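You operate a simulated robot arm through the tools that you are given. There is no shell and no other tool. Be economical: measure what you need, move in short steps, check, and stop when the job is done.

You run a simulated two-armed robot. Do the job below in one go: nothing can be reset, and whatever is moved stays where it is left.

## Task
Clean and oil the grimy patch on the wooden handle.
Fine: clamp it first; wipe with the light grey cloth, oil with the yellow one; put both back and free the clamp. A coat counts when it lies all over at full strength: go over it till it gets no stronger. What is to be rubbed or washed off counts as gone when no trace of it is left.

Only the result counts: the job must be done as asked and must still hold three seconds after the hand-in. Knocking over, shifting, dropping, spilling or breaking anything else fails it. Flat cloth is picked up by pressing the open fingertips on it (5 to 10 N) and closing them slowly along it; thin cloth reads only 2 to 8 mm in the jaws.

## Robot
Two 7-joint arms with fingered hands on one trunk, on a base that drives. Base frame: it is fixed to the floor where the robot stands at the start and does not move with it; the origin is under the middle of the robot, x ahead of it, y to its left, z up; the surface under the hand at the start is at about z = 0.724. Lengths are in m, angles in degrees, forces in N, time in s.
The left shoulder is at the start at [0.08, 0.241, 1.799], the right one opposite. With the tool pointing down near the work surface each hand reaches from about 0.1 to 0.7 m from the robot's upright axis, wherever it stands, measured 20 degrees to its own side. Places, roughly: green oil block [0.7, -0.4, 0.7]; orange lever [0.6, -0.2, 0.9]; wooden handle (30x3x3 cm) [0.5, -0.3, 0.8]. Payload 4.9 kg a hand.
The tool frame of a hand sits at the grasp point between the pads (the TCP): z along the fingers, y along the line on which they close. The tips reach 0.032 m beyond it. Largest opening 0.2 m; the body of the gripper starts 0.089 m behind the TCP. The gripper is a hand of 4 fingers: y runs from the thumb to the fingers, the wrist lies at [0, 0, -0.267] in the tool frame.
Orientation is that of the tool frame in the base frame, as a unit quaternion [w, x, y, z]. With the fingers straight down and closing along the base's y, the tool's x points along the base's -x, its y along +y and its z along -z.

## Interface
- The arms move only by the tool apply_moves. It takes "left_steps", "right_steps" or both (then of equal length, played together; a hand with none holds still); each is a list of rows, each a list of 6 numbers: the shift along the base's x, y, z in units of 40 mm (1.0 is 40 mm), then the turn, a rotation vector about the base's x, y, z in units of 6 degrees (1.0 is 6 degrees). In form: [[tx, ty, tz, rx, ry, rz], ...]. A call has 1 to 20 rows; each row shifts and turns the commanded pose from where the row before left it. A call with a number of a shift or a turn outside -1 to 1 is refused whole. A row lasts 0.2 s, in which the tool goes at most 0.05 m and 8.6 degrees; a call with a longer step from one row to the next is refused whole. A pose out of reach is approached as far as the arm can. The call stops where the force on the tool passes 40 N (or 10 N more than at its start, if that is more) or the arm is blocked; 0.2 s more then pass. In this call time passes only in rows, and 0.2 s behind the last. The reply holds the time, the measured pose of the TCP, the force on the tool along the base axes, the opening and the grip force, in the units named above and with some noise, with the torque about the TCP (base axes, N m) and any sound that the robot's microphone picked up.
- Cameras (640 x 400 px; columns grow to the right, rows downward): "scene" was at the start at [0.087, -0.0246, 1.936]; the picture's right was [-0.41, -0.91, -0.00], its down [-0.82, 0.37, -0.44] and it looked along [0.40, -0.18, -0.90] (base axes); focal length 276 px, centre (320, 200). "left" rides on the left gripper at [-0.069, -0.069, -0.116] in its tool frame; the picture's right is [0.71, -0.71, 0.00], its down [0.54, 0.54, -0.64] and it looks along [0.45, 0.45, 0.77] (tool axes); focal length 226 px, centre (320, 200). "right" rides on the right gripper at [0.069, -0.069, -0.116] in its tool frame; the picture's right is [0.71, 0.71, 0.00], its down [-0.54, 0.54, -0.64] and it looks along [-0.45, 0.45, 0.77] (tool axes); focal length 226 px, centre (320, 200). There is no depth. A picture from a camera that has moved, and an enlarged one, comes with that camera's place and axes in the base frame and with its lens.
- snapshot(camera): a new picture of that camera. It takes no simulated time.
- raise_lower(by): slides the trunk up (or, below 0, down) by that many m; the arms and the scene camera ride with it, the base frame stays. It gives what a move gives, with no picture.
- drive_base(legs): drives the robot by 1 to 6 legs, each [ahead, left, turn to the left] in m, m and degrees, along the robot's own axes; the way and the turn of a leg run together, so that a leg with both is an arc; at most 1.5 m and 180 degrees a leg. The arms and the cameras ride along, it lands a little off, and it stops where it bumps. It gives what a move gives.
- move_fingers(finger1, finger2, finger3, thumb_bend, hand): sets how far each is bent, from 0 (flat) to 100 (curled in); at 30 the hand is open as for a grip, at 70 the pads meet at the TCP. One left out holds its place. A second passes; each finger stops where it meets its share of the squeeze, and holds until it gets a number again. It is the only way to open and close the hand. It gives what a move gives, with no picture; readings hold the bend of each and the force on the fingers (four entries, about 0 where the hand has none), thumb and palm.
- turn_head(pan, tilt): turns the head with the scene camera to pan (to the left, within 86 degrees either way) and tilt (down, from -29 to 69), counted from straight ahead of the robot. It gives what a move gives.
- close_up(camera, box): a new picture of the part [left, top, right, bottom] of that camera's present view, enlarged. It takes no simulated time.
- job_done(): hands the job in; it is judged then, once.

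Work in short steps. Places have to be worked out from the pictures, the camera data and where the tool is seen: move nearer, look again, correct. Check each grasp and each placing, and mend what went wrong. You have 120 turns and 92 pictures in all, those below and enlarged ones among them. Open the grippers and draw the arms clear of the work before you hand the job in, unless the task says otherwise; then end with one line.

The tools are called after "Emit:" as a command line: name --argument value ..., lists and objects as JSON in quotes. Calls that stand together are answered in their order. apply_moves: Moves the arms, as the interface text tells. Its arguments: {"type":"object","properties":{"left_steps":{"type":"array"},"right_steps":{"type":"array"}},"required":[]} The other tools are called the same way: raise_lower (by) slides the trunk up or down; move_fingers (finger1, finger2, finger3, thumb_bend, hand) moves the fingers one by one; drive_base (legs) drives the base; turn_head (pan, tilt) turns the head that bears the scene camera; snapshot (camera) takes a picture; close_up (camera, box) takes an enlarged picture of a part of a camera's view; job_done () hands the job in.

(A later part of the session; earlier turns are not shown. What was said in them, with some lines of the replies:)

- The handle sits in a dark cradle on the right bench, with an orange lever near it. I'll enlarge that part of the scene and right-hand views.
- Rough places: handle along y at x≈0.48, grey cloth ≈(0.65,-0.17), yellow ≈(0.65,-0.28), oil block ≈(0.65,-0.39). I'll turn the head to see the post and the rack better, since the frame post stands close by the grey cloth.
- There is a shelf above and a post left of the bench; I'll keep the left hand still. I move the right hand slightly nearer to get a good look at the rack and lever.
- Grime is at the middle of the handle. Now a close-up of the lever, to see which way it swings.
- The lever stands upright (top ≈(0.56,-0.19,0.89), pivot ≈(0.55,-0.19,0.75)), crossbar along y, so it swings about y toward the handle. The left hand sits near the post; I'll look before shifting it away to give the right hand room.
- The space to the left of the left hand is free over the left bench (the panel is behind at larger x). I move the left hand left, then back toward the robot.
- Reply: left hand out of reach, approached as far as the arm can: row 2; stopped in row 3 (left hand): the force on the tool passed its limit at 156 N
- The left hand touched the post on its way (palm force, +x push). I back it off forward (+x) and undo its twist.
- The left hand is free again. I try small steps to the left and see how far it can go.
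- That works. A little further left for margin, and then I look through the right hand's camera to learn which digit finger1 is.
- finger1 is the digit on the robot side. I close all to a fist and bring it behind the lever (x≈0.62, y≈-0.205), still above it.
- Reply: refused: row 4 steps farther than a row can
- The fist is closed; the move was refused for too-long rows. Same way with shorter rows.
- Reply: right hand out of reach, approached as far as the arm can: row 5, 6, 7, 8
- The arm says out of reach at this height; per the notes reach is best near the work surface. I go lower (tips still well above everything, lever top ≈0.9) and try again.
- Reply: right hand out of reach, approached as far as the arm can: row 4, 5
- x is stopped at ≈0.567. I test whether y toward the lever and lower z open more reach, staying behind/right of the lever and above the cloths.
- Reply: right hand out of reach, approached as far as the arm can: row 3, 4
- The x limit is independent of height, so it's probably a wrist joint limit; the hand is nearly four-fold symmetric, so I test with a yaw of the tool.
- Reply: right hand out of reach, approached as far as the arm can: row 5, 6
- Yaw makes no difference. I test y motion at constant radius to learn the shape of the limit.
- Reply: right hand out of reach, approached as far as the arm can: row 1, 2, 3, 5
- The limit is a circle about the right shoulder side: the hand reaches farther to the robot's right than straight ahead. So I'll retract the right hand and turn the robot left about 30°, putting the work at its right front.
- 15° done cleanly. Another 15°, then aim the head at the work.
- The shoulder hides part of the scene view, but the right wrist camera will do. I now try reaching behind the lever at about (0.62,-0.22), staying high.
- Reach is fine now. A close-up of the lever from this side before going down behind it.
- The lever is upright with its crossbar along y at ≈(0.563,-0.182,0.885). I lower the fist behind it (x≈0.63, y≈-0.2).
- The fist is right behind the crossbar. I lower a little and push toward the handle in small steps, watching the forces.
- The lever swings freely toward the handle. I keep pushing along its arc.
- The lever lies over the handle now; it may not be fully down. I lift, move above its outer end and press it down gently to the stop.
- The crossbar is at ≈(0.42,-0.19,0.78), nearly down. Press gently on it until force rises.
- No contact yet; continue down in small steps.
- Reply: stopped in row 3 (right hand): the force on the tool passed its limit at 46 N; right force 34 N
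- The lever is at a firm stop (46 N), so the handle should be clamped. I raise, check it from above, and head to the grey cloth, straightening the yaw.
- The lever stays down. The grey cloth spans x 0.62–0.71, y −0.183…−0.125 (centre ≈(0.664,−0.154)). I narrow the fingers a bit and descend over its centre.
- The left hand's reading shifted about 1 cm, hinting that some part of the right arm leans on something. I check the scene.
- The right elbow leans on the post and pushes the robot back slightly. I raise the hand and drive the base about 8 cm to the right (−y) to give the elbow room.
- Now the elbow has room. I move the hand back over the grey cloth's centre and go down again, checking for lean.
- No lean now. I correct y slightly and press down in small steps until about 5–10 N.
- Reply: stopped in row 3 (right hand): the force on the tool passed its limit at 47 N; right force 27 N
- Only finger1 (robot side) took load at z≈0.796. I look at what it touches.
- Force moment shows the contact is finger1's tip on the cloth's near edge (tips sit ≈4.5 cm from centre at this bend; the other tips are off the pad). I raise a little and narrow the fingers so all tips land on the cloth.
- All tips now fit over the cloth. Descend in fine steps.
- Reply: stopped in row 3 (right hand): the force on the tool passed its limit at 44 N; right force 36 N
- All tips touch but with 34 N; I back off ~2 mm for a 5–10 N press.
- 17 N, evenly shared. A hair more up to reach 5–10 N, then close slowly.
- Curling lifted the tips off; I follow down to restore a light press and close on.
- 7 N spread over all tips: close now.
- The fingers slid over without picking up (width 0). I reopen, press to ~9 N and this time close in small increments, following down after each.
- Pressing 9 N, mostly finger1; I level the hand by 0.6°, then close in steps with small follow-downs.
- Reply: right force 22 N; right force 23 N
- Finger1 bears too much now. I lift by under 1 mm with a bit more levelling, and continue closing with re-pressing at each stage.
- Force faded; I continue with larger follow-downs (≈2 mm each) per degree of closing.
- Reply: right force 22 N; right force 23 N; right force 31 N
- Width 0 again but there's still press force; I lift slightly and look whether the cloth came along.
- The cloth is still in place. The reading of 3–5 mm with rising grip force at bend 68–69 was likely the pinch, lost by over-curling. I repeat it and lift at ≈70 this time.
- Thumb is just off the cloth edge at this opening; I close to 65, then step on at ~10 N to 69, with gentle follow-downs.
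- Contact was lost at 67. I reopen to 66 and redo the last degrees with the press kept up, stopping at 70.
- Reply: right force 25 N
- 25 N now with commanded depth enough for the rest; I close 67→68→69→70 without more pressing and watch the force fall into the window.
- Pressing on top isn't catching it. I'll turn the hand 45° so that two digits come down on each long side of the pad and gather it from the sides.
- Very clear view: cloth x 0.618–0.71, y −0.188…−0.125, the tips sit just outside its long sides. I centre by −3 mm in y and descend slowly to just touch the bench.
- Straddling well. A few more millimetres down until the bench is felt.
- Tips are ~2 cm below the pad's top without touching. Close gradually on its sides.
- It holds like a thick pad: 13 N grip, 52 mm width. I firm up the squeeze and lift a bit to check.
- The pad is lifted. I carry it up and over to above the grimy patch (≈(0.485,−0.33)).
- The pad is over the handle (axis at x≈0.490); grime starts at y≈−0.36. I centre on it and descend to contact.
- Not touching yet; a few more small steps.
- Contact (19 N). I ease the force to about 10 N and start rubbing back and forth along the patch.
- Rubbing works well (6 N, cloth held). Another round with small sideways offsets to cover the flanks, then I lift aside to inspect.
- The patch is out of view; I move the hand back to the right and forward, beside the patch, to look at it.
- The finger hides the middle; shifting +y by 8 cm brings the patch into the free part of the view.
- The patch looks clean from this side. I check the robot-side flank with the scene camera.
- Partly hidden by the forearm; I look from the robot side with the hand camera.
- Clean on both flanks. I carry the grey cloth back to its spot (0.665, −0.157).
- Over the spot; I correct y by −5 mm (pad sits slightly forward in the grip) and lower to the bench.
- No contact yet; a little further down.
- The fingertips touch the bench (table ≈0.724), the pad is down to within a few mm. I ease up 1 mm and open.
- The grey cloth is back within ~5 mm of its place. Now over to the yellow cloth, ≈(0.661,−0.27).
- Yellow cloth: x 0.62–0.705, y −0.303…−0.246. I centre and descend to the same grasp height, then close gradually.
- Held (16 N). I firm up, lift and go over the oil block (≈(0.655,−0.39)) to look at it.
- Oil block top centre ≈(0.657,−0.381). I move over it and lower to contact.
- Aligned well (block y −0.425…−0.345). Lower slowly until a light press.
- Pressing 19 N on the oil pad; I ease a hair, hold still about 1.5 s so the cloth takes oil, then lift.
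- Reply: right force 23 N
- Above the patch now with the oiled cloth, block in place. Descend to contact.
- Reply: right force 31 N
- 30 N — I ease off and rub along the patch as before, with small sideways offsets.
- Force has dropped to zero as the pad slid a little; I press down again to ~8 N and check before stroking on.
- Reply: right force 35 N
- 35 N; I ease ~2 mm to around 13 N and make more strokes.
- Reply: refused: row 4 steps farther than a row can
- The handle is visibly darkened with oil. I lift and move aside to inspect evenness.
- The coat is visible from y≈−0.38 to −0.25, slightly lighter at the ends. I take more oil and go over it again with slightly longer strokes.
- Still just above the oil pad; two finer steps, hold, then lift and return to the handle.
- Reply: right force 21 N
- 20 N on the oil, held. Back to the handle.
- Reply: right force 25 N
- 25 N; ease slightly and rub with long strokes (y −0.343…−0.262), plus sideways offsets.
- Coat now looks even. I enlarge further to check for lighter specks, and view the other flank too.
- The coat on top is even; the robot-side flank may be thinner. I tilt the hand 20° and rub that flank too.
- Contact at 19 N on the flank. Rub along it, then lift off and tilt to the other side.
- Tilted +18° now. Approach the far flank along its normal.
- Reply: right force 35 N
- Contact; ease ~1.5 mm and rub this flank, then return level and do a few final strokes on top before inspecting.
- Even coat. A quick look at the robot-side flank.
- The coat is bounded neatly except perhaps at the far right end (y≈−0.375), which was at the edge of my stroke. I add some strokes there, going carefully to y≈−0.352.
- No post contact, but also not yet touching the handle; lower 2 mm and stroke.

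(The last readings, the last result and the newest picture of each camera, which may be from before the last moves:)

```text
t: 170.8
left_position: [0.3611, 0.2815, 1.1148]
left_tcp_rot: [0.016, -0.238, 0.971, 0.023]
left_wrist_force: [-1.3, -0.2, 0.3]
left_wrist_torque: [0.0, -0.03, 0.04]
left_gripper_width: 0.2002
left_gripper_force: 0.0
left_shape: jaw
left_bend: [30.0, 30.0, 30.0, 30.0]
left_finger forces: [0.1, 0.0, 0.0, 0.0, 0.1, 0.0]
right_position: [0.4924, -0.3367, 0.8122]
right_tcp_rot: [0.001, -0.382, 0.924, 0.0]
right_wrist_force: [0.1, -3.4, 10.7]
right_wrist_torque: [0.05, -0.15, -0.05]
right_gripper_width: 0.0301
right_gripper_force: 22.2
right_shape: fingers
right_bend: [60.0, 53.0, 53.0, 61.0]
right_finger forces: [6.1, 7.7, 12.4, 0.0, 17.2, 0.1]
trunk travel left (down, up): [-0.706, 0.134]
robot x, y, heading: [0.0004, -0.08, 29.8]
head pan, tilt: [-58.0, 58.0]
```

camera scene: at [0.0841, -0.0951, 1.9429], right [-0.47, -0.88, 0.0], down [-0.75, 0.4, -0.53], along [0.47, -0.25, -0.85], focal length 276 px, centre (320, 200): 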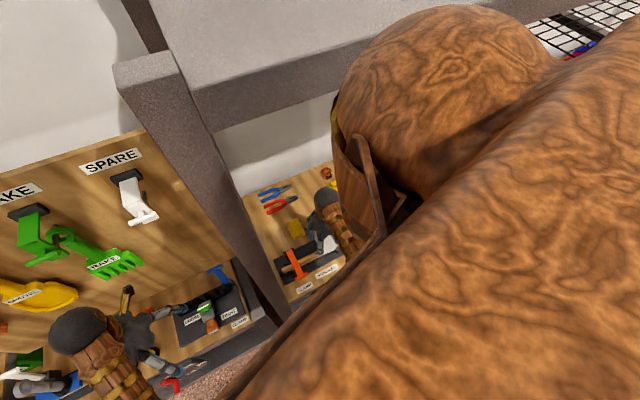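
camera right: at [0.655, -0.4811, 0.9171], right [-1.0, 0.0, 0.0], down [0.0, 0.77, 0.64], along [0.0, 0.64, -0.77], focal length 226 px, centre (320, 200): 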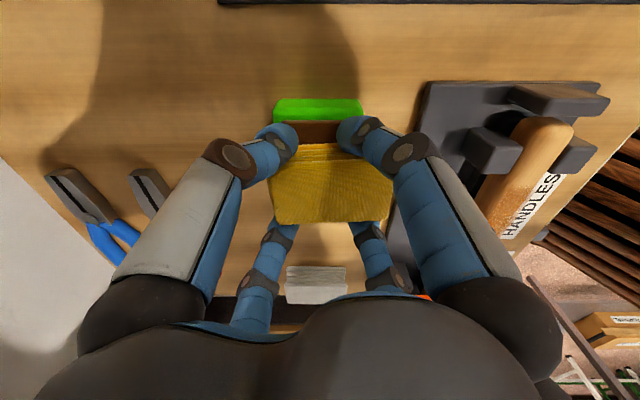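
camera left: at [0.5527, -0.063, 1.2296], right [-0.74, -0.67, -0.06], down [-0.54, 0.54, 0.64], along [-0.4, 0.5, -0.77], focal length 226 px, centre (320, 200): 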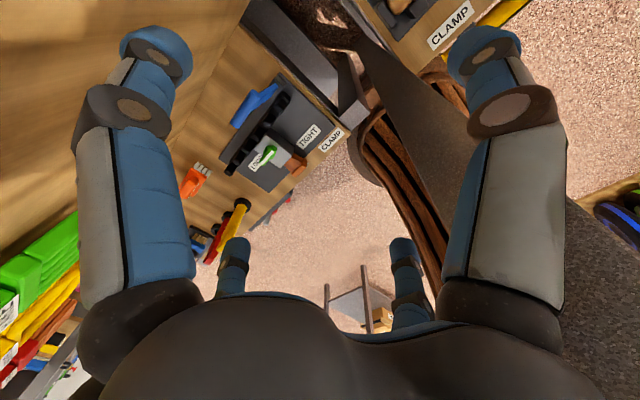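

11 N. Full-length strokes (−0.352…−0.26) now.

Emit:
apply_moves --right_steps '[[0, -0.4, 0, 0, 0, 0], [0, 0.45, 0, 0, 0, 0], [0, 0.45, 0, 0, 0, 0], [0, 0.45, 0, 0, 0, 0], [0, 0.45, 0, 0, 0, 0], [0, 0.45, -0.01, 0, 0, 0], [0, -0.45, 0, 0, 0, 0], [0, -0.45, 0, 0, 0, 0], [0, -0.45, 0, 0, 0, 0], [0, -0.45, 0, 0, 0, 0], [0, -0.45, 0, 0, 0, 0], [0, 0.45, -0.01, 0, 0, 0], [0, 0.45, 0, 0, 0, 0], [0, 0.45, 0, 0, 0, 0], [0, 0.45, 0, 0, 0, 0], [0, 0.45, 0, 0, 0, 0], [0, -0.45, 0, 0, 0, 0], [0, -0.45, 0, 0, 0, 0], [0, -0.45, 0, 0, 0, 0], [0, -0.45, 0, 0, 0, 0]]'

Emit:
apply_moves --right_steps '[[0, -0.45, 0, 0, 0, 0], [0, 0.45, -0.01, 0, 0, 0], [0, 0.45, 0, 0, 0, 0], [0, 0.45, 0, 0, 0, 0], [0, 0.45, 0, 0, 0, 0], [0, 0.45, 0, 0, 0, 0], [0, -0.45, 0, 0, 0, 0], [0, -0.45, 0, 0, 0, 0], [0, -0.45, 0, 0, 0, 0], [0, -0.45, 0, 0, 0, 0], [0, -0.45, 0, 0, 0, 0], [0, 0.45, 0, 0, 0, 0], [0, 0.45, 0, 0, 0, 0], [0, 0.45, 0, 0, 0, 0], [0, 0.45, 0, 0, 0, 0]]'

Emit:
apply_moves --right_steps '[[0, 0, 0.5, 0, 0, 0], [0, 0, 0.9, 0, 0, 0], [0.5, 0, 0.9, 0, 0, 0], [0.8, 0, 0.8, 0, 0, 0], [0.8, 0, 0.8, 0, 0, 0], [0.5, -0.2, 0.5, 0, 0, 0]]'

Emit:
close_up --camera "right" --box '[345, 0, 475, 130]'

```text
t: 175.1
left_position: [0.3605, 0.2821, 1.1139]
left_tcp_rot: [0.017, -0.238, 0.971, 0.022]
left_wrist_force: [-0.4, 0.5, -0.5]
left_wrist_torque: [0.04, 0.01, -0.01]
left_gripper_width: 0.2
left_gripper_force: 0.2
left_shape: jaw
left_bend: [30.0, 30.0, 30.0, 30.0]
left_finger forces: [0.0, 0.1, 0.0, 0.0, 0.1, 0.0]
right_position: [0.49, -0.3356, 0.8101]
right_tcp_rot: [0.0, -0.384, 0.924, 0.001]
right_wrist_force: [0.9, 2.3, 5.3]
right_wrist_torque: [0.23, -0.13, 0.01]
right_gripper_width: 0.0301
right_gripper_force: 20.9
right_shape: fingers
right_bend: [60.0, 53.0, 53.0, 61.0]
right_finger forces: [5.3, 8.8, 13.4, 0.1, 14.8, 0.0]
trunk travel left (down, up): [-0.706, 0.134]
robot x, y, heading: [0.0013, -0.0826, 30.0]
head pan, tilt: [-58.0, 58.0]
```

```text
t: 178.2
left_position: [0.3594, 0.2817, 1.1149]
left_tcp_rot: [0.017, -0.237, 0.971, 0.023]
left_wrist_force: [0.6, 0.1, -0.2]
left_wrist_torque: [-0.02, 0.0, 0.0]
left_gripper_width: 0.1999
left_gripper_force: 0.1
left_shape: jaw
left_bend: [30.0, 30.0, 30.0, 30.0]
left_finger forces: [0.0, 0.0, 0.0, 0.0, 0.0, 0.0]
right_position: [0.4921, -0.2822, 0.8108]
right_tcp_rot: [0.0, -0.382, 0.924, 0.0]
right_wrist_force: [0.1, -7.4, 14.9]
right_wrist_torque: [-0.07, -0.15, -0.06]
right_gripper_width: 0.0307
right_gripper_force: 22.9
right_shape: fingers
right_bend: [60.0, 53.0, 53.0, 61.0]
right_finger forces: [7.0, 7.4, 12.4, 0.0, 19.7, 0.0]
trunk travel left (down, up): [-0.706, 0.134]
robot x, y, heading: [-0.0028, -0.0785, 30.1]
head pan, tilt: [-58.0, 58.0]
```

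```text
t: 179.7
left_position: [0.3603, 0.2813, 1.1143]
left_tcp_rot: [0.016, -0.238, 0.971, 0.022]
left_wrist_force: [0.5, -0.6, -0.4]
left_wrist_torque: [-0.02, 0.0, 0.02]
left_gripper_width: 0.2001
left_gripper_force: 0.1
left_shape: jaw
left_bend: [30.0, 30.0, 30.0, 30.0]
left_finger forces: [0.0, 0.0, 0.1, 0.0, 0.0, 0.0]
right_position: [0.5972, -0.2894, 0.9884]
right_tcp_rot: [0.0, -0.382, 0.924, 0.001]
right_wrist_force: [-1.0, 0.5, -1.3]
right_wrist_torque: [0.0, -0.01, 0.02]
right_gripper_width: 0.0303
right_gripper_force: 21.3
right_shape: fingers
right_bend: [60.0, 53.0, 53.0, 61.0]
right_finger forces: [5.6, 8.3, 13.0, 0.0, 15.6, 0.0]
trunk travel left (down, up): [-0.706, 0.134]
robot x, y, heading: [0.0032, -0.0794, 29.8]
head pan, tilt: [-58.0, 58.0]
```

```text
3.08 times, centred on (410, 65) of right
camera zoom: at [0.5977, -0.3883, 1.1042], right [-1.0, 0.0, 0.0], down [0.0, 0.76, 0.64], along [0.0, 0.64, -0.76], focal length 696 px, centre (43, 615)
```

zoom: 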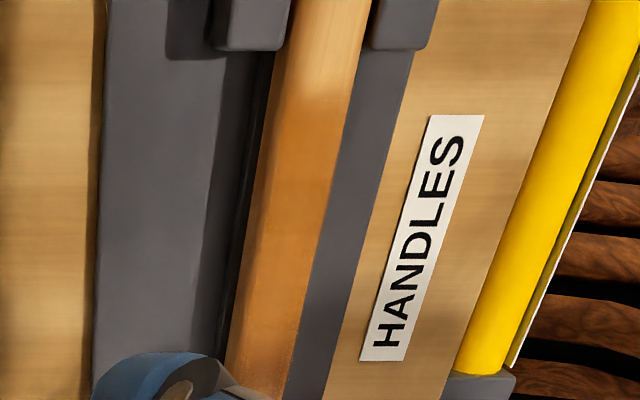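

The coat's edge stays at −0.375, so it is bounded by the patch and fully laid. Now return the yellow cloth to (0.662, −0.277).

Emit:
apply_moves --right_steps '[[0.8, 0.15, 0, 0, 0, 0], [0.82, 0.15, 0, 0, 0, 0], [0, 0, -1, 0, 0, 0], [0, 0, -1, 0, 0, 0], [0, 0, -1, 0, 0, 0], [0, 0, -1, 0, 0, 0], [0, 0, -0.8, 0, 0, 0], [0, 0, -0.4, 0, 0, 0], [0, 0, -0.1, 0, 0, 0], [0, 0, -0.1, 0, 0, 0]]'

Emit:
snapshot --camera "right"

```text
t: 181.8
left_position: [0.361, 0.2826, 1.1138]
left_tcp_rot: [0.016, -0.239, 0.971, 0.023]
left_wrist_force: [0.0, -0.9, 0.1]
left_wrist_torque: [0.0, 0.0, 0.01]
left_gripper_width: 0.2001
left_gripper_force: 0.0
left_shape: jaw
left_bend: [30.0, 30.0, 30.0, 30.0]
left_finger forces: [0.0, 0.1, 0.0, 0.1, 0.0, 0.1]
right_position: [0.6597, -0.2755, 0.7698]
right_tcp_rot: [-0.001, -0.383, 0.924, 0.001]
right_wrist_force: [-0.7, -0.2, -0.3]
right_wrist_torque: [0.0, 0.01, 0.01]
right_gripper_width: 0.0306
right_gripper_force: 21.0
right_shape: fingers
right_bend: [60.0, 53.0, 53.0, 61.0]
right_finger forces: [5.6, 8.2, 12.9, 0.0, 15.4, 0.1]
trunk travel left (down, up): [-0.706, 0.134]
robot x, y, heading: [-0.0019, -0.0802, 29.9]
head pan, tilt: [-58.0, 58.0]
```

```text
15 pictures are left
camera right: at [0.6618, -0.3743, 0.8864], right [-1.0, 0.0, 0.0], down [0.0, 0.76, 0.64], along [0.0, 0.64, -0.76], focal length 226 px, centre (320, 200)
```

right: 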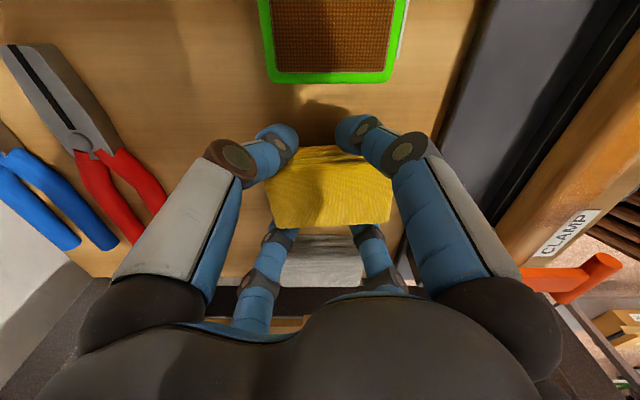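

The pad sits ~6 mm forward in the hand; I compensate −6 mm in y and lower to the bench.

Emit:
apply_moves --right_steps '[[0.05, -0.15, 0, 0, 0, 0], [0, 0, -0.1, 0, 0, 0], [0, 0, -0.06, 0, 0, 0]]'

Emit:
move_fingers --hand "right" --finger1 49 --finger2 49 --finger3 49 --thumb_bend 49

Emit:
apply_moves --right_steps '[[0, 0, 0.4, 0, 0, 0], [0, 0, 0.9, 0, 0, 0], [0, 0, 0.9, 0, 0, 0], [0, 0, 0.9, 0, 0, 0]]'

Emit:
snapshot --camera "right"

```text
t: 182.7
left_position: [0.3603, 0.2814, 1.1139]
left_tcp_rot: [0.016, -0.237, 0.971, 0.023]
left_wrist_force: [0.7, -0.5, 0.3]
left_wrist_torque: [0.0, -0.02, -0.04]
left_gripper_width: 0.1998
left_gripper_force: 0.2
left_shape: jaw
left_bend: [30.0, 30.0, 30.0, 30.0]
left_finger forces: [0.1, 0.0, 0.1, 0.1, 0.1, 0.0]
right_position: [0.6615, -0.2828, 0.7641]
right_tcp_rot: [0.0, -0.382, 0.924, 0.002]
right_wrist_force: [0.8, -0.6, -0.5]
right_wrist_torque: [0.01, 0.01, 0.01]
right_gripper_width: 0.0302
right_gripper_force: 21.2
right_shape: fingers
right_bend: [60.0, 53.0, 53.0, 61.0]
right_finger forces: [5.6, 8.1, 12.9, 0.0, 15.4, 0.0]
trunk travel left (down, up): [-0.706, 0.134]
robot x, y, heading: [-0.0006, -0.081, 29.9]
head pan, tilt: [-58.0, 58.0]
```

```text
t: 183.7
left_position: [0.3602, 0.281, 1.1138]
left_tcp_rot: [0.017, -0.238, 0.971, 0.023]
left_wrist_force: [0.5, -0.1, -0.7]
left_wrist_torque: [-0.03, -0.01, -0.01]
left_gripper_width: 0.1999
left_gripper_force: 0.1
left_shape: jaw
left_bend: [30.0, 30.0, 30.0, 30.0]
left_finger forces: [0.0, 0.0, 0.1, 0.1, 0.0, 0.1]
right_position: [0.662, -0.2816, 0.7637]
right_tcp_rot: [0.0, -0.382, 0.924, 0.001]
right_wrist_force: [0.4, -0.2, -0.1]
right_wrist_torque: [0.0, 0.0, 0.02]
right_gripper_width: 0.0723
right_gripper_force: 0.1
right_shape: fingers
right_bend: [49.0, 49.0, 49.0, 49.0]
right_finger forces: [0.1, 0.0, 0.0, 0.0, 0.0, 0.1]
trunk travel left (down, up): [-0.706, 0.134]
robot x, y, heading: [0.003, -0.0808, 29.9]
head pan, tilt: [-58.0, 58.0]
```

```text
t: 184.7
left_position: [0.3595, 0.2812, 1.1133]
left_tcp_rot: [0.016, -0.238, 0.971, 0.023]
left_wrist_force: [-0.4, -0.2, -0.7]
left_wrist_torque: [-0.02, -0.01, 0.01]
left_gripper_width: 0.2
left_gripper_force: 0.0
left_shape: jaw
left_bend: [30.0, 30.0, 30.0, 30.0]
left_finger forces: [0.0, 0.0, 0.0, 0.0, 0.1, 0.0]
right_position: [0.6621, -0.2837, 0.8888]
right_tcp_rot: [0.0, -0.383, 0.924, 0.001]
right_wrist_force: [-0.1, -0.2, -0.1]
right_wrist_torque: [0.02, 0.02, 0.0]
right_gripper_width: 0.0724
right_gripper_force: 0.1
right_shape: fingers
right_bend: [49.0, 49.0, 49.0, 49.0]
right_finger forces: [0.1, 0.0, 0.0, 0.1, 0.0, 0.0]
trunk travel left (down, up): [-0.706, 0.134]
robot x, y, heading: [0.0021, -0.0801, 30.1]
head pan, tilt: [-58.0, 58.0]
```

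```text
14 pictures are left
camera right: at [0.6626, -0.3823, 1.0039], right [-1.0, 0.0, 0.0], down [0.0, 0.77, 0.64], along [0.0, 0.64, -0.77], focal length 226 px, centre (320, 200)
```

right: 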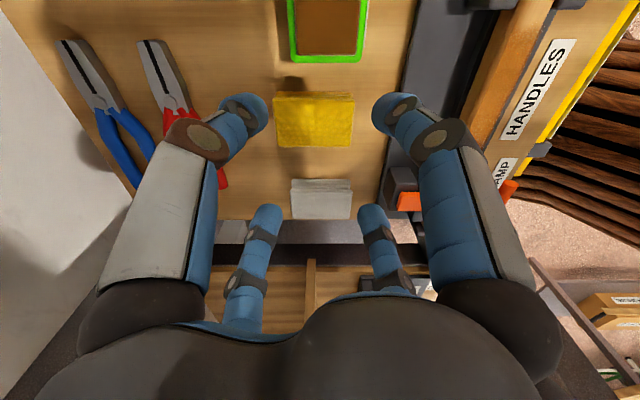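

Yellow cloth is back within ~1 cm of its place. Now to free the clamp: I go above the lever's crossbar and look.

Emit:
apply_moves --right_steps '[[0, 0, 0.8, 0, 0, 0], [-0.8, 0.2, 0.3, 0, 0, 0], [-0.86, 0.3, 0, 0, 0, 0], [-0.86, 0.3, 0, 0, 0, 0], [-0.86, 0.3, 0, 0, 0, 0], [-0.86, 0.3, 0, 0, 0, 0], [-0.86, 0.3, 0, 0, 0, 0], [-0.86, 0.3, 0, 0, 0, 0]]'

Emit:
snapshot --camera "right"

```text
t: 186.4
left_position: [0.3594, 0.2817, 1.114]
left_tcp_rot: [0.017, -0.239, 0.971, 0.022]
left_wrist_force: [-0.1, -0.2, 0.1]
left_wrist_torque: [0.03, -0.02, -0.03]
left_gripper_width: 0.1997
left_gripper_force: 0.1
left_shape: jaw
left_bend: [30.0, 30.0, 30.0, 30.0]
left_finger forces: [0.1, 0.0, 0.0, 0.1, 0.1, 0.0]
right_position: [0.4224, -0.2012, 0.9336]
right_tcp_rot: [0.0, -0.384, 0.923, -0.001]
right_wrist_force: [-1.0, 0.7, -0.2]
right_wrist_torque: [-0.02, -0.02, -0.03]
right_gripper_width: 0.0723
right_gripper_force: 0.1
right_shape: fingers
right_bend: [49.0, 49.0, 49.0, 49.0]
right_finger forces: [0.0, 0.1, 0.1, 0.0, 0.1, 0.1]
trunk travel left (down, up): [-0.706, 0.134]
robot x, y, heading: [0.0018, -0.0792, 30.0]
head pan, tilt: [-58.0, 58.0]
```

```text
13 pictures are left
camera right: at [0.4233, -0.2998, 1.0501], right [-1.0, 0.0, 0.0], down [0.0, 0.77, 0.64], along [0.0, 0.64, -0.77], focal length 226 px, centre (320, 200)
```

right: 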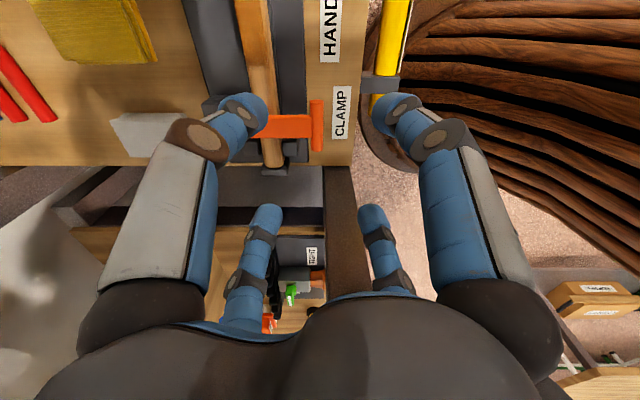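

Crossbar centre ≈(0.428,−0.195,0.78), ≈6 cm long. I narrow the fingers so two pass on each side of the bar (flanking the stem), and lower over it.

Emit:
move_fingers --hand "right" --finger1 59 --finger2 59 --finger3 59 --thumb_bend 59

Emit:
apply_moves --right_steps '[[0.14, 0.15, -0.8, 0, 0, 0], [0, 0, -0.8, 0, 0, 0], [0, 0, -0.8, 0, 0, 0], [0, 0, -0.3, 0, 0, 0]]'

Emit:
snapshot --camera "right"

```text
t: 187.4
left_position: [0.3608, 0.2818, 1.1153]
left_tcp_rot: [0.016, -0.238, 0.971, 0.023]
left_wrist_force: [0.3, -0.3, 0.2]
left_wrist_torque: [0.01, 0.01, 0.02]
left_gripper_width: 0.1999
left_gripper_force: 0.1
left_shape: jaw
left_bend: [30.0, 30.0, 30.0, 30.0]
left_finger forces: [0.0, 0.1, 0.0, 0.0, 0.1, 0.0]
right_position: [0.4247, -0.2012, 0.9334]
right_tcp_rot: [0.0, -0.383, 0.924, 0.001]
right_wrist_force: [-0.4, 0.5, -0.9]
right_wrist_torque: [-0.02, 0.0, -0.02]
right_gripper_width: 0.0372
right_gripper_force: 0.0
right_shape: fingers
right_bend: [59.0, 59.0, 59.0, 59.0]
right_finger forces: [0.0, 0.1, 0.1, 0.1, 0.1, 0.1]
trunk travel left (down, up): [-0.706, 0.134]
robot x, y, heading: [-0.0031, -0.0794, 30.1]
head pan, tilt: [-58.0, 58.0]
```

```text
t: 188.4
left_position: [0.3608, 0.2828, 1.1144]
left_tcp_rot: [0.015, -0.238, 0.971, 0.023]
left_wrist_force: [0.6, 0.3, -0.1]
left_wrist_torque: [-0.03, 0.02, -0.01]
left_gripper_width: 0.2
left_gripper_force: 0.1
left_shape: jaw
left_bend: [30.0, 30.0, 30.0, 30.0]
left_finger forces: [0.0, 0.0, 0.0, 0.1, 0.1, 0.0]
right_position: [0.4281, -0.1965, 0.8227]
right_tcp_rot: [0.0, -0.383, 0.924, 0.001]
right_wrist_force: [0.4, -0.5, -0.4]
right_wrist_torque: [0.01, -0.01, 0.01]
right_gripper_width: 0.0373
right_gripper_force: 0.0
right_shape: fingers
right_bend: [59.0, 59.0, 59.0, 59.0]
right_finger forces: [0.1, 0.0, 0.1, 0.0, 0.0, 0.0]
trunk travel left (down, up): [-0.706, 0.134]
robot x, y, heading: [0.0002, -0.0798, 30.2]
head pan, tilt: [-58.0, 58.0]
```

```text
12 pictures are left
camera right: at [0.4296, -0.2942, 0.9391], right [-1.0, 0.0, 0.0], down [0.0, 0.77, 0.64], along [0.0, 0.64, -0.77], focal length 226 px, centre (320, 200)
```

right: 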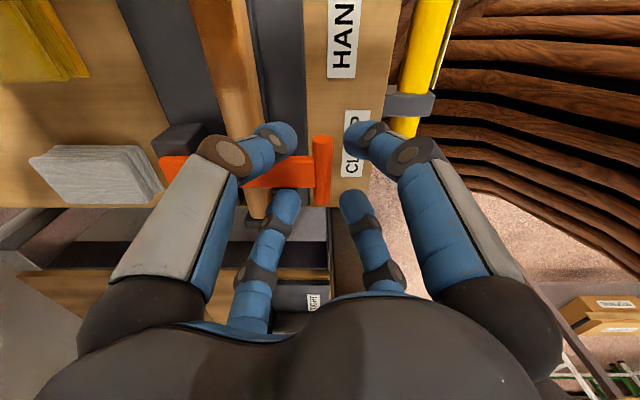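

Bar is well between the fingers. Lower ~2 cm and close on it.

Emit:
apply_moves --right_steps '[[0, 0, -0.25, 0, 0, 0], [0, 0, -0.2, 0, 0, 0]]'

Emit:
move_fingers --hand "right" --finger1 66 --finger2 66 --finger3 66 --thumb_bend 66

```text
t: 189.2
left_position: [0.3597, 0.283, 1.1141]
left_tcp_rot: [0.017, -0.238, 0.971, 0.023]
left_wrist_force: [0.0, 0.0, 0.0]
left_wrist_torque: [0.02, 0.03, 0.02]
left_gripper_width: 0.2001
left_gripper_force: 0.0
left_shape: jaw
left_bend: [30.0, 30.0, 30.0, 30.0]
left_finger forces: [0.0, 0.0, 0.0, 0.0, 0.0, 0.1]
right_position: [0.4327, -0.1904, 0.8092]
right_tcp_rot: [0.006, -0.383, 0.924, 0.004]
right_wrist_force: [2.6, 3.1, 25.0]
right_wrist_torque: [0.72, -0.68, 0.01]
right_gripper_width: 0.0369
right_gripper_force: 12.9
right_shape: fingers
right_bend: [59.0, 59.0, 59.0, 59.0]
right_finger forces: [0.0, 0.0, 25.3, 0.0, 0.0, 0.1]
trunk travel left (down, up): [-0.706, 0.134]
robot x, y, heading: [-0.0019, -0.0772, 30.0]
head pan, tilt: [-58.0, 58.0]
stopped in row 2 (right hand): the force on the tool passed its limit at 41 N (the readings are from after the stop); the commanded pose is now the measured one
```

```text
t: 190.0
left_position: [0.3616, 0.2815, 1.1146]
left_tcp_rot: [0.016, -0.238, 0.971, 0.024]
left_wrist_force: [0.7, -0.3, -0.2]
left_wrist_torque: [0.02, 0.0, 0.01]
left_gripper_width: 0.2
left_gripper_force: 0.0
left_shape: jaw
left_bend: [30.0, 30.0, 30.0, 30.0]
left_finger forces: [0.1, 0.1, 0.0, 0.0, 0.0, 0.0]
right_position: [0.4337, -0.19, 0.8109]
right_tcp_rot: [0.006, -0.383, 0.924, 0.006]
right_wrist_force: [-3.5, -1.4, 23.8]
right_wrist_torque: [0.65, -0.38, -0.11]
right_gripper_width: 0.0259
right_gripper_force: 23.0
right_shape: fingers
right_bend: [63.0, 63.0, 61.0, 64.0]
right_finger forces: [5.4, 5.1, 26.7, 0.0, 8.0, 0.0]
trunk travel left (down, up): [-0.706, 0.134]
robot x, y, heading: [0.0005, -0.0797, 29.9]
head pan, tilt: [-58.0, 58.0]
stopped (right hand): the force on the tool passed its limit at 41 N (the readings are from after the stop); the commanded pose is now the measured one
```

finger3's tip rests on a cradle post, but the digits are around the bar. I lift a little along the lever's arc, tighten, and watch whether it follows.

Emit:
apply_moves --right_steps '[[0, 0, 0.1, 0, 0, 0], [0, 0, 0.1, 0, 0, 0]]'

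Emit:
move_fingers --hand "right" --finger1 70 --finger2 70 --finger3 70 --thumb_bend 70

Emit:
snapshot --camera "right"

```text
t: 190.6
left_position: [0.3585, 0.2818, 1.1134]
left_tcp_rot: [0.017, -0.238, 0.971, 0.023]
left_wrist_force: [0.4, 0.6, -0.4]
left_wrist_torque: [0.05, -0.02, 0.03]
left_gripper_width: 0.2003
left_gripper_force: 0.1
left_shape: jaw
left_bend: [30.0, 30.0, 30.0, 30.0]
left_finger forces: [0.0, 0.1, 0.0, 0.0, 0.1, 0.0]
right_position: [0.4322, -0.1909, 0.815]
right_tcp_rot: [0.005, -0.383, 0.924, 0.003]
right_wrist_force: [-4.1, 0.6, -1.8]
right_wrist_torque: [0.03, 0.28, -0.03]
right_gripper_width: 0.025
right_gripper_force: 8.2
right_shape: fingers
right_bend: [63.0, 63.0, 61.0, 64.0]
right_finger forces: [4.3, 4.2, 4.1, 0.0, 4.5, 0.0]
trunk travel left (down, up): [-0.706, 0.134]
robot x, y, heading: [-0.0007, -0.0797, 29.8]
head pan, tilt: [-58.0, 58.0]
```

```text
t: 191.6
left_position: [0.3595, 0.2828, 1.1144]
left_tcp_rot: [0.017, -0.238, 0.971, 0.024]
left_wrist_force: [0.5, -0.3, -0.6]
left_wrist_torque: [0.02, 0.01, -0.01]
left_gripper_width: 0.2
left_gripper_force: 0.0
left_shape: jaw
left_bend: [30.0, 30.0, 30.0, 30.0]
left_finger forces: [0.0, 0.0, 0.0, 0.1, 0.0, 0.1]
right_position: [0.4321, -0.1916, 0.816]
right_tcp_rot: [0.005, -0.383, 0.924, 0.004]
right_wrist_force: [-4.6, -6.3, -1.6]
right_wrist_torque: [-0.13, 0.26, -0.08]
right_gripper_width: 0.0237
right_gripper_force: 15.4
right_shape: fingers
right_bend: [64.0, 63.0, 61.0, 65.0]
right_finger forces: [6.5, 6.3, 5.9, 0.0, 12.3, 0.0]
trunk travel left (down, up): [-0.706, 0.134]
robot x, y, heading: [0.0, -0.0798, 30.0]
head pan, tilt: [-58.0, 58.0]
```

```text
11 pictures are left
camera right: at [0.4328, -0.2914, 0.9313], right [-1.0, 0.0, -0.01], down [0.0, 0.76, 0.65], along [0.0, 0.65, -0.76], focal length 226 px, centre (320, 200)
```

right: 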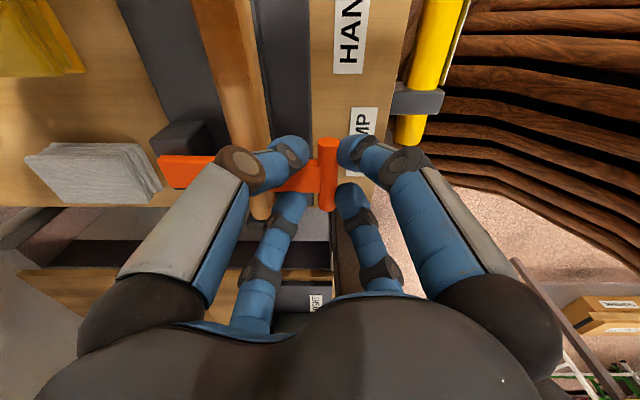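

The bar is gripped by all four digits (15 N). Now lift along the arc in steps.

Emit:
apply_moves --right_steps '[[0.08, 0, 0.3, 0, 0, 0], [0.12, 0, 0.3, 0, 0, 0], [0.2, 0, 0.3, 0, 0, 0], [0.25, 0, 0.3, 0, 0, 0]]'

Emit:
snapshot --camera "right"

```text
t: 192.6
left_position: [0.358, 0.2823, 1.1153]
left_tcp_rot: [0.018, -0.238, 0.971, 0.022]
left_wrist_force: [0.5, -0.8, 0.5]
left_wrist_torque: [0.04, 0.0, 0.0]
left_gripper_width: 0.2002
left_gripper_force: 0.0
left_shape: jaw
left_bend: [30.0, 30.0, 30.0, 30.0]
left_finger forces: [0.0, 0.0, 0.0, 0.1, 0.0, 0.0]
right_position: [0.4564, -0.1898, 0.8647]
right_tcp_rot: [0.006, -0.383, 0.924, 0.005]
right_wrist_force: [-28.4, -1.2, 11.6]
right_wrist_torque: [-0.04, 1.25, 0.03]
right_gripper_width: 0.0263
right_gripper_force: 15.0
right_shape: fingers
right_bend: [61.0, 61.0, 66.0, 70.0]
right_finger forces: [15.7, 14.7, 0.0, 0.0, 0.0, 0.1]
trunk travel left (down, up): [-0.706, 0.134]
robot x, y, heading: [0.0014, -0.08, 29.9]
head pan, tilt: [-58.0, 58.0]
```

```text
10 pictures are left
camera right: at [0.4552, -0.2902, 0.9798], right [-1.0, 0.0, -0.01], down [-0.01, 0.76, 0.65], along [0.0, 0.65, -0.76], focal length 226 px, centre (320, 200)
```

right: 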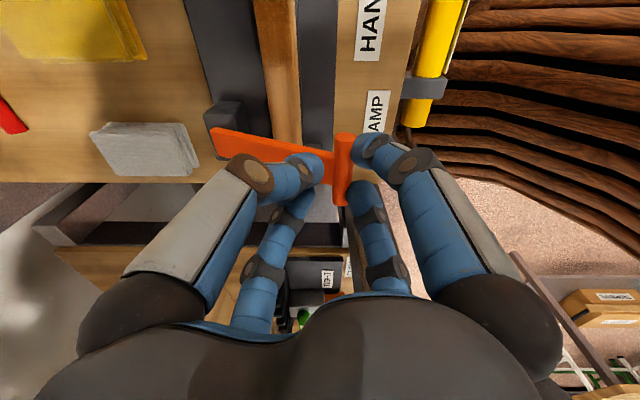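

The lever has risen partway and now rests against the robot-side fingers. I go up first to relieve, then continue up-and-forward.

Emit:
apply_moves --right_steps '[[0, 0, 0.3, 0, 0, 0], [0.1, 0, 0.3, 0, 0, 0], [0.2, 0, 0.2, 0, 0, 0]]'

Emit:
snapshot --camera "right"

```text
t: 193.4
left_position: [0.3573, 0.2831, 1.1143]
left_tcp_rot: [0.018, -0.238, 0.971, 0.022]
left_wrist_force: [-0.3, -0.8, -0.6]
left_wrist_torque: [-0.05, 0.0, -0.02]
left_gripper_width: 0.2
left_gripper_force: 0.1
left_shape: jaw
left_bend: [30.0, 30.0, 30.0, 30.0]
left_finger forces: [0.1, 0.1, 0.1, 0.0, 0.0, 0.0]
right_position: [0.4695, -0.1908, 0.8966]
right_tcp_rot: [0.006, -0.383, 0.924, 0.003]
right_wrist_force: [-18.2, -0.4, 14.6]
right_wrist_torque: [0.02, 0.93, 0.0]
right_gripper_width: 0.0189
right_gripper_force: 12.1
right_shape: fingers
right_bend: [63.0, 63.0, 66.0, 70.0]
right_finger forces: [12.5, 11.9, 0.0, 0.1, 0.1, 0.0]
trunk travel left (down, up): [-0.706, 0.134]
robot x, y, heading: [0.0025, -0.0786, 30.1]
head pan, tilt: [-58.0, 58.0]
```

```text
9 pictures are left
camera right: at [0.469, -0.2908, 1.0121], right [-1.0, 0.0, -0.01], down [-0.01, 0.76, 0.65], along [0.01, 0.65, -0.76], focal length 226 px, centre (320, 200)
```

right: 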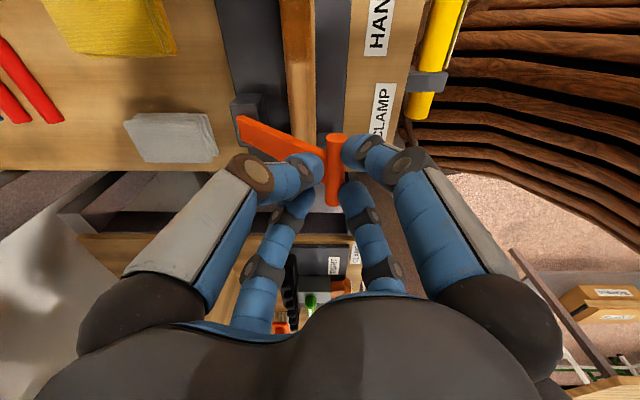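

Lever at about 45°. Continue forward and up.

Emit:
apply_moves --right_steps '[[0.35, 0, 0.2, 0, 0, 0], [0.4, 0, 0.15, 0, 0, 0], [0.4, 0, 0.08, 0, 0, 0], [0.4, 0, 0.05, 0, 0, 0]]'

Emit:
snapshot --camera "right"

```text
t: 193.8
left_position: [0.3572, 0.283, 1.1155]
left_tcp_rot: [0.018, -0.237, 0.971, 0.022]
left_wrist_force: [-0.5, -0.7, 0.1]
left_wrist_torque: [-0.01, 0.01, -0.02]
left_gripper_width: 0.2
left_gripper_force: 0.0
left_shape: jaw
left_bend: [30.0, 30.0, 30.0, 30.0]
left_finger forces: [0.1, 0.1, 0.0, 0.0, 0.0, 0.0]
right_position: [0.4816, -0.1903, 0.907]
right_tcp_rot: [0.003, -0.384, 0.923, 0.005]
right_wrist_force: [-25.1, -2.0, 26.8]
right_wrist_torque: [-0.12, 1.4, 0.02]
right_gripper_width: 0.0207
right_gripper_force: 17.9
right_shape: fingers
right_bend: [62.0, 62.0, 66.0, 70.0]
right_finger forces: [18.7, 17.0, 0.2, 0.1, 0.0, 0.0]
trunk travel left (down, up): [-0.706, 0.134]
robot x, y, heading: [0.0001, -0.0782, 30.4]
head pan, tilt: [-58.0, 58.0]
stopped in row 2 (right hand): the force on the tool passed its limit at 42 N (the readings are from after the stop); the commanded pose is now the measured one
```

```text
8 pictures are left
camera right: at [0.4819, -0.2899, 1.0223], right [-1.0, 0.0, 0.0], down [0.0, 0.76, 0.65], along [0.0, 0.65, -0.76], focal length 226 px, centre (320, 200)
```

right: 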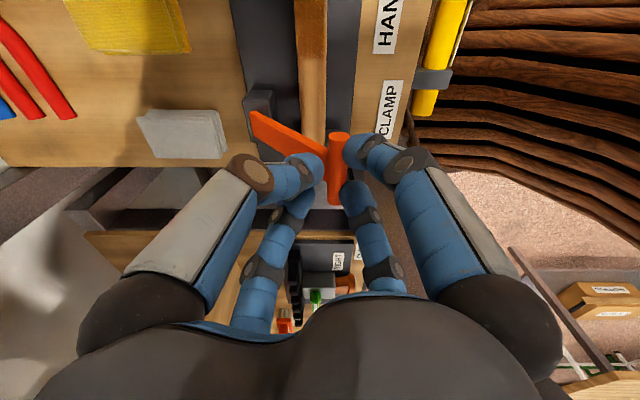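

Upward load means the true arc is higher; I go up more per forward step.

Emit:
apply_moves --right_steps '[[0, 0, 0.3, 0, 0, 0], [0.2, 0, 0.2, 0, 0, 0], [0.25, 0, 0.2, 0, 0, 0]]'

Emit:
apply_moves --right_steps '[[0.25, 0, 0.15, 0, 0, 0], [0.25, 0, 0.12, 0, 0, 0], [0.25, 0, 0.1, 0, 0, 0]]'

```text
t: 194.6
left_position: [0.3608, 0.2823, 1.1132]
left_tcp_rot: [0.016, -0.238, 0.971, 0.023]
left_wrist_force: [-0.3, 0.6, 0.5]
left_wrist_torque: [0.01, 0.02, 0.04]
left_gripper_width: 0.2
left_gripper_force: 0.1
left_shape: jaw
left_bend: [30.0, 30.0, 30.0, 30.0]
left_finger forces: [0.1, 0.1, 0.0, 0.0, 0.0, 0.1]
right_position: [0.5051, -0.1912, 0.932]
right_tcp_rot: [0.005, -0.384, 0.923, 0.005]
right_wrist_force: [-0.4, -0.4, 1.1]
right_wrist_torque: [0.01, 0.02, 0.01]
right_gripper_width: 0.0065
right_gripper_force: 2.6
right_shape: fingers
right_bend: [67.0, 67.0, 66.0, 69.0]
right_finger forces: [1.4, 0.8, 0.1, 0.1, 2.2, 0.1]
trunk travel left (down, up): [-0.706, 0.134]
robot x, y, heading: [0.0028, -0.0748, 30.0]
head pan, tilt: [-58.0, 58.0]
```

```text
t: 195.4
left_position: [0.3602, 0.2819, 1.1138]
left_tcp_rot: [0.016, -0.237, 0.971, 0.023]
left_wrist_force: [-1.4, 0.3, 0.1]
left_wrist_torque: [0.03, -0.03, 0.02]
left_gripper_width: 0.2
left_gripper_force: 0.0
left_shape: jaw
left_bend: [30.0, 30.0, 30.0, 30.0]
left_finger forces: [0.0, 0.0, 0.0, 0.0, 0.1, 0.1]
right_position: [0.5332, -0.1908, 0.9473]
right_tcp_rot: [0.004, -0.384, 0.923, 0.005]
right_wrist_force: [-0.3, 1.1, -0.1]
right_wrist_torque: [-0.01, 0.01, 0.04]
right_gripper_width: 0.0035
right_gripper_force: 0.0
right_shape: fingers
right_bend: [68.0, 67.0, 66.0, 70.0]
right_finger forces: [0.0, 0.1, 0.0, 0.0, 0.0, 0.1]
trunk travel left (down, up): [-0.706, 0.134]
robot x, y, heading: [-0.0005, -0.08, 30.1]
head pan, tilt: [-58.0, 58.0]
```

Forces are gone, so the fingers slipped off the bar; I look where the lever stands.

Emit:
snapshot --camera "right"

Emit:
close_up --camera "scene" --box '[240, 200, 350, 300]'

```text
7 pictures are left
camera right: at [0.5343, -0.2906, 1.0624], right [-1.0, 0.0, 0.0], down [0.0, 0.76, 0.65], along [0.0, 0.65, -0.76], focal length 226 px, centre (320, 200)
```

right: 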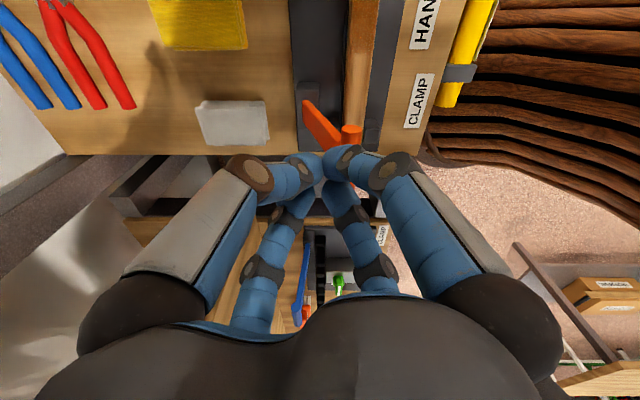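

```text
4.00 times, centred on (295, 250) of scene
camera zoom: at [0.0867, -0.0944, 1.9428], right [-0.47, -0.88, 0.0], down [-0.75, 0.4, -0.53], along [0.47, -0.25, -0.85], focal length 1102 px, centre (420, 0)
```

zoom: 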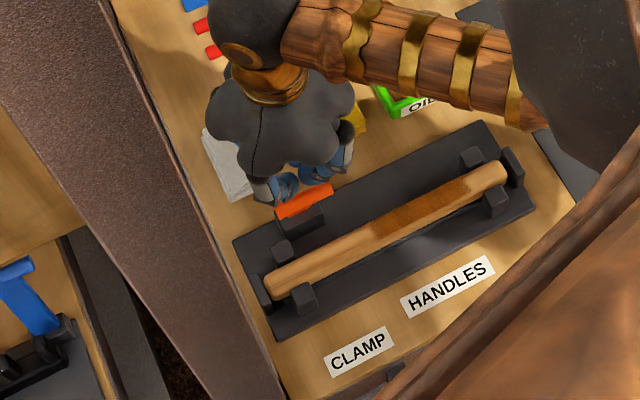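

The lever stands ~15–20° short of upright. I go behind it (robot side) with a closed fist and push it forward to its start position.

Emit:
apply_moves --right_steps '[[0, 0, 0.8, 0, 0, 0], [-0.8, 0, 0.4, 0, 0, 0], [-0.9, 0, 0, 0, 0, 0], [-0.7, 0, 0, 0, 0, 0]]'

Emit:
move_fingers --hand "right" --finger1 70 --finger2 70 --finger3 70 --thumb_bend 70

Emit:
apply_moves --right_steps '[[0, 0, -0.8, 0, 0, 0], [0, 0, -0.8, 0, 0, 0], [0, 0, -0.8, 0, 0, 0], [0.4, 0, 0, 0, 0, 0], [0.4, 0, 0, 0, 0, 0]]'

```text
t: 196.4
left_position: [0.3595, 0.281, 1.1136]
left_tcp_rot: [0.016, -0.238, 0.971, 0.023]
left_wrist_force: [-0.1, 0.0, 0.3]
left_wrist_torque: [-0.01, -0.02, 0.03]
left_gripper_width: 0.2001
left_gripper_force: 0.1
left_shape: jaw
left_bend: [30.0, 30.0, 30.0, 30.0]
left_finger forces: [0.0, 0.0, 0.1, 0.0, 0.1, 0.0]
right_position: [0.4394, -0.1911, 0.997]
right_tcp_rot: [0.004, -0.384, 0.923, 0.005]
right_wrist_force: [-1.1, -0.4, 0.7]
right_wrist_torque: [0.0, 0.03, -0.01]
right_gripper_width: 0.0037
right_gripper_force: 0.0
right_shape: fingers
right_bend: [68.0, 68.0, 66.0, 70.0]
right_finger forces: [0.0, 0.0, 0.0, 0.0, 0.1, 0.0]
trunk travel left (down, up): [-0.706, 0.134]
robot x, y, heading: [0.0021, -0.0795, 30.0]
head pan, tilt: [-58.0, 58.0]
```

```text
t: 197.4
left_position: [0.3595, 0.2823, 1.1134]
left_tcp_rot: [0.016, -0.238, 0.971, 0.023]
left_wrist_force: [0.4, 0.1, 0.6]
left_wrist_torque: [-0.01, 0.0, 0.01]
left_gripper_width: 0.1998
left_gripper_force: 0.0
left_shape: jaw
left_bend: [30.0, 30.0, 30.0, 30.0]
left_finger forces: [0.1, 0.0, 0.0, 0.0, 0.1, 0.1]
right_position: [0.4394, -0.1916, 0.9989]
right_tcp_rot: [0.004, -0.383, 0.924, 0.004]
right_wrist_force: [0.8, -0.2, 0.1]
right_wrist_torque: [0.03, 0.01, 0.01]
right_gripper_width: 0.0018
right_gripper_force: 0.1
right_shape: fingers
right_bend: [69.0, 69.0, 69.0, 70.0]
right_finger forces: [0.0, 0.0, 0.1, 0.0, 0.0, 0.0]
trunk travel left (down, up): [-0.706, 0.134]
robot x, y, heading: [-0.0029, -0.0767, 29.8]
head pan, tilt: [-58.0, 58.0]
```

```text
t: 198.6
left_position: [0.361, 0.2827, 1.1134]
left_tcp_rot: [0.016, -0.238, 0.971, 0.023]
left_wrist_force: [-0.3, -0.1, -0.7]
left_wrist_torque: [0.0, -0.01, -0.02]
left_gripper_width: 0.2
left_gripper_force: 0.1
left_shape: jaw
left_bend: [30.0, 30.0, 30.0, 30.0]
left_finger forces: [0.0, 0.0, 0.0, 0.0, 0.0, 0.0]
right_position: [0.4708, -0.1902, 0.9005]
right_tcp_rot: [0.004, -0.383, 0.924, 0.004]
right_wrist_force: [-0.2, 0.2, -0.2]
right_wrist_torque: [0.03, 0.03, 0.01]
right_gripper_width: 0.002
right_gripper_force: 0.3
right_shape: fingers
right_bend: [69.0, 69.0, 69.0, 70.0]
right_finger forces: [0.0, 0.2, 0.4, 0.0, 0.1, 0.1]
trunk travel left (down, up): [-0.706, 0.134]
robot x, y, heading: [-0.0013, -0.0794, 30.2]
head pan, tilt: [-58.0, 58.0]
```

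Slight finger contact is starting. Lower a touch and push forward in small steps.

Emit:
apply_moves --right_steps '[[0.3, 0, -0.2, 0, 0, 0], [0.3, 0, 0, 0, 0, 0], [0.3, 0, 0, 0, 0, 0], [0.2, 0, 0, 0, 0, 0], [0.2, 0, 0, 0, 0, 0]]'

Emit:
close_up --camera "scene" --box '[240, 200, 350, 300]'

```text
t: 199.8
left_position: [0.3576, 0.2825, 1.1157]
left_tcp_rot: [0.017, -0.238, 0.971, 0.023]
left_wrist_force: [-0.2, -0.6, 0.3]
left_wrist_torque: [-0.01, -0.02, -0.02]
left_gripper_width: 0.2003
left_gripper_force: 0.1
left_shape: jaw
left_bend: [30.0, 30.0, 30.0, 30.0]
left_finger forces: [0.0, 0.0, 0.1, 0.1, 0.0, 0.0]
right_position: [0.5193, -0.192, 0.8916]
right_tcp_rot: [0.004, -0.383, 0.924, 0.004]
right_wrist_force: [-15.5, -0.2, 1.6]
right_wrist_torque: [0.08, -0.27, 0.2]
right_gripper_width: 0.0018
right_gripper_force: 7.4
right_shape: fingers
right_bend: [69.0, 69.0, 70.0, 70.0]
right_finger forces: [0.0, 0.0, 11.1, 0.1, 4.5, 0.0]
trunk travel left (down, up): [-0.706, 0.134]
robot x, y, heading: [0.0011, -0.0774, 30.0]
head pan, tilt: [-58.0, 58.0]
```

```text
4.00 times, centred on (295, 250) of scene
camera zoom: at [0.0814, -0.0945, 1.9431], right [-0.47, -0.88, 0.0], down [-0.75, 0.4, -0.53], along [0.47, -0.25, -0.85], focal length 1102 px, centre (420, 0)
```

zoom: 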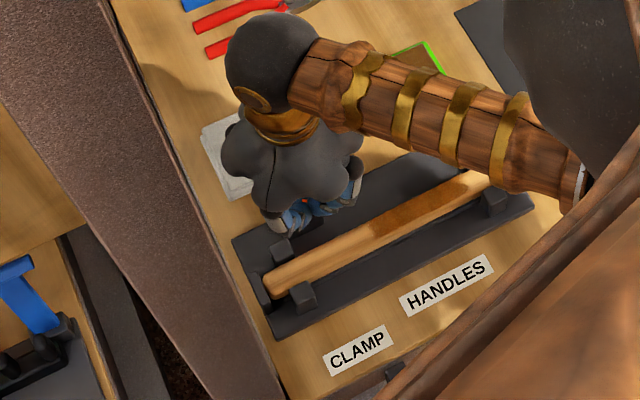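

15 N at the expected end: the lever has reached its stop. I back off, rise and retreat to check.

Emit:
apply_moves --right_steps '[[-0.5, 0, 0, 0, 0, 0], [-0.7, 0, 0.3, 0, 0, 0], [0, -0.2, 0.9, 0, 0, 0], [0, -0.4, 0.9, 0, 0, 0], [0, -0.7, 0.7, 0, 0, 0], [-0.5, -0.8, 0.3, 0, 0, 0], [-0.5, -0.8, 0, 0, 0, 0], [-0.5, -0.8, 0, 0, 0, 0], [-0.5, -0.8, 0, 0, 0, 0]]'

Emit:
move_fingers --hand "right" --finger1 30 --finger2 30 --finger3 30 --thumb_bend 30

Emit:
snapshot --camera "right"

Emit:
close_up --camera "scene" --box '[240, 200, 350, 300]'

```text
t: 201.8
left_position: [0.3588, 0.2808, 1.1142]
left_tcp_rot: [0.017, -0.238, 0.971, 0.023]
left_wrist_force: [0.1, -0.9, 0.7]
left_wrist_torque: [-0.01, -0.03, -0.01]
left_gripper_width: 0.2002
left_gripper_force: 0.2
left_shape: jaw
left_bend: [30.0, 30.0, 30.0, 30.0]
left_finger forces: [0.0, 0.0, 0.0, 0.0, 0.0, 0.0]
right_position: [0.3933, -0.3709, 1.0162]
right_tcp_rot: [0.005, -0.384, 0.923, 0.005]
right_wrist_force: [-0.7, -0.6, 0.3]
right_wrist_torque: [0.02, -0.04, -0.02]
right_gripper_width: 0.0019
right_gripper_force: 0.1
right_shape: fingers
right_bend: [69.0, 69.0, 69.0, 70.0]
right_finger forces: [0.0, 0.0, 0.0, 0.0, 0.0, 0.0]
trunk travel left (down, up): [-0.706, 0.134]
robot x, y, heading: [0.0019, -0.078, 29.9]
head pan, tilt: [-58.0, 58.0]
```

```text
t: 202.8
left_position: [0.3604, 0.2829, 1.1134]
left_tcp_rot: [0.017, -0.238, 0.971, 0.022]
left_wrist_force: [0.0, 0.5, 0.1]
left_wrist_torque: [0.0, 0.0, 0.01]
left_gripper_width: 0.2
left_gripper_force: 0.1
left_shape: jaw
left_bend: [30.0, 30.0, 30.0, 30.0]
left_finger forces: [0.1, 0.1, 0.0, 0.1, 0.0, 0.0]
right_position: [0.3955, -0.37, 1.0147]
right_tcp_rot: [0.004, -0.384, 0.923, 0.005]
right_wrist_force: [0.0, 0.2, 0.5]
right_wrist_torque: [0.01, -0.03, 0.01]
right_gripper_width: 0.1397
right_gripper_force: 0.1
right_shape: fingers
right_bend: [30.0, 30.0, 30.0, 30.0]
right_finger forces: [0.1, 0.0, 0.1, 0.0, 0.1, 0.0]
trunk travel left (down, up): [-0.706, 0.134]
robot x, y, heading: [0.0008, -0.0772, 29.7]
head pan, tilt: [-58.0, 58.0]
```

```text
4 pictures are left
camera right: at [0.3957, -0.4698, 1.1302], right [-1.0, 0.0, 0.0], down [0.0, 0.76, 0.65], along [0.0, 0.65, -0.76], focal length 226 px, centre (320, 200)
```

right: 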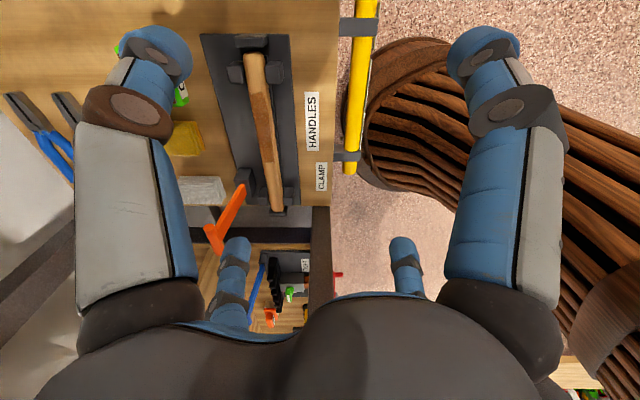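

```text
4.00 times, centred on (295, 250) of scene
camera zoom: at [0.0874, -0.0942, 1.9428], right [-0.47, -0.88, 0.0], down [-0.75, 0.4, -0.53], along [0.47, -0.25, -0.85], focal length 1102 px, centre (420, 0)
```

zoom: 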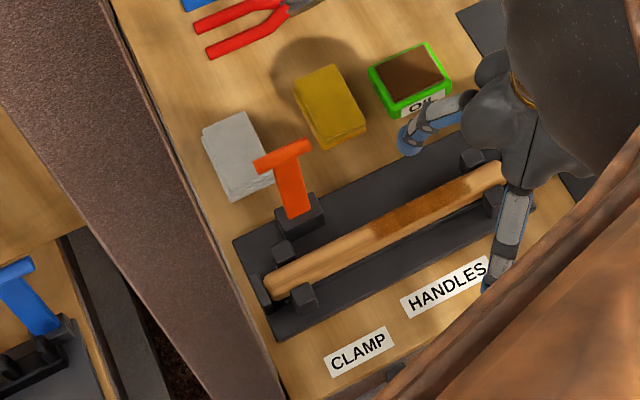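

Lever upright and free, handle oiled, both cloths and the oil block in place. I draw the arm up and back, then hand in.

Emit:
apply_moves --right_steps '[[-0.3, -0.5, 0.8, 0, 0, 0], [-0.3, -0.5, 0.8, 0, 0, 0], [-0.3, -0.5, 0.5, 0, 0, 0]]'

Emit:
job_done

```text
t: 203.6
left_position: [0.3581, 0.285, 1.115]
left_tcp_rot: [0.017, -0.238, 0.971, 0.022]
left_wrist_force: [-1.3, 0.1, 0.1]
left_wrist_torque: [-0.04, -0.04, 0.0]
left_gripper_width: 0.1999
left_gripper_force: 0.1
left_shape: jaw
left_bend: [30.0, 30.0, 30.0, 30.0]
left_finger forces: [0.1, 0.1, 0.0, 0.1, 0.0, 0.0]
right_position: [0.3567, -0.4288, 1.1018]
right_tcp_rot: [0.005, -0.384, 0.923, 0.004]
right_wrist_force: [0.2, 0.3, -0.3]
right_wrist_torque: [-0.04, -0.03, -0.04]
right_gripper_width: 0.1401
right_gripper_force: 0.1
right_shape: fingers
right_bend: [30.0, 30.0, 30.0, 30.0]
right_finger forces: [0.1, 0.0, 0.0, 0.0, 0.0, 0.1]
trunk travel left (down, up): [-0.706, 0.134]
robot x, y, heading: [-0.0005, -0.077, 30.1]
head pan, tilt: [-58.0, 58.0]
```

```text
The job is handed in.
```

I clamped the handle, wiped it with the grey cloth until no grime showed, and oiled it with the yellow one until the coat looked even. Both cloths are back within about 1 cm of where they lay and the clamp is free; I hit the shelf post twice, once hard with the left hand (156 N), but saw nothing shifted.
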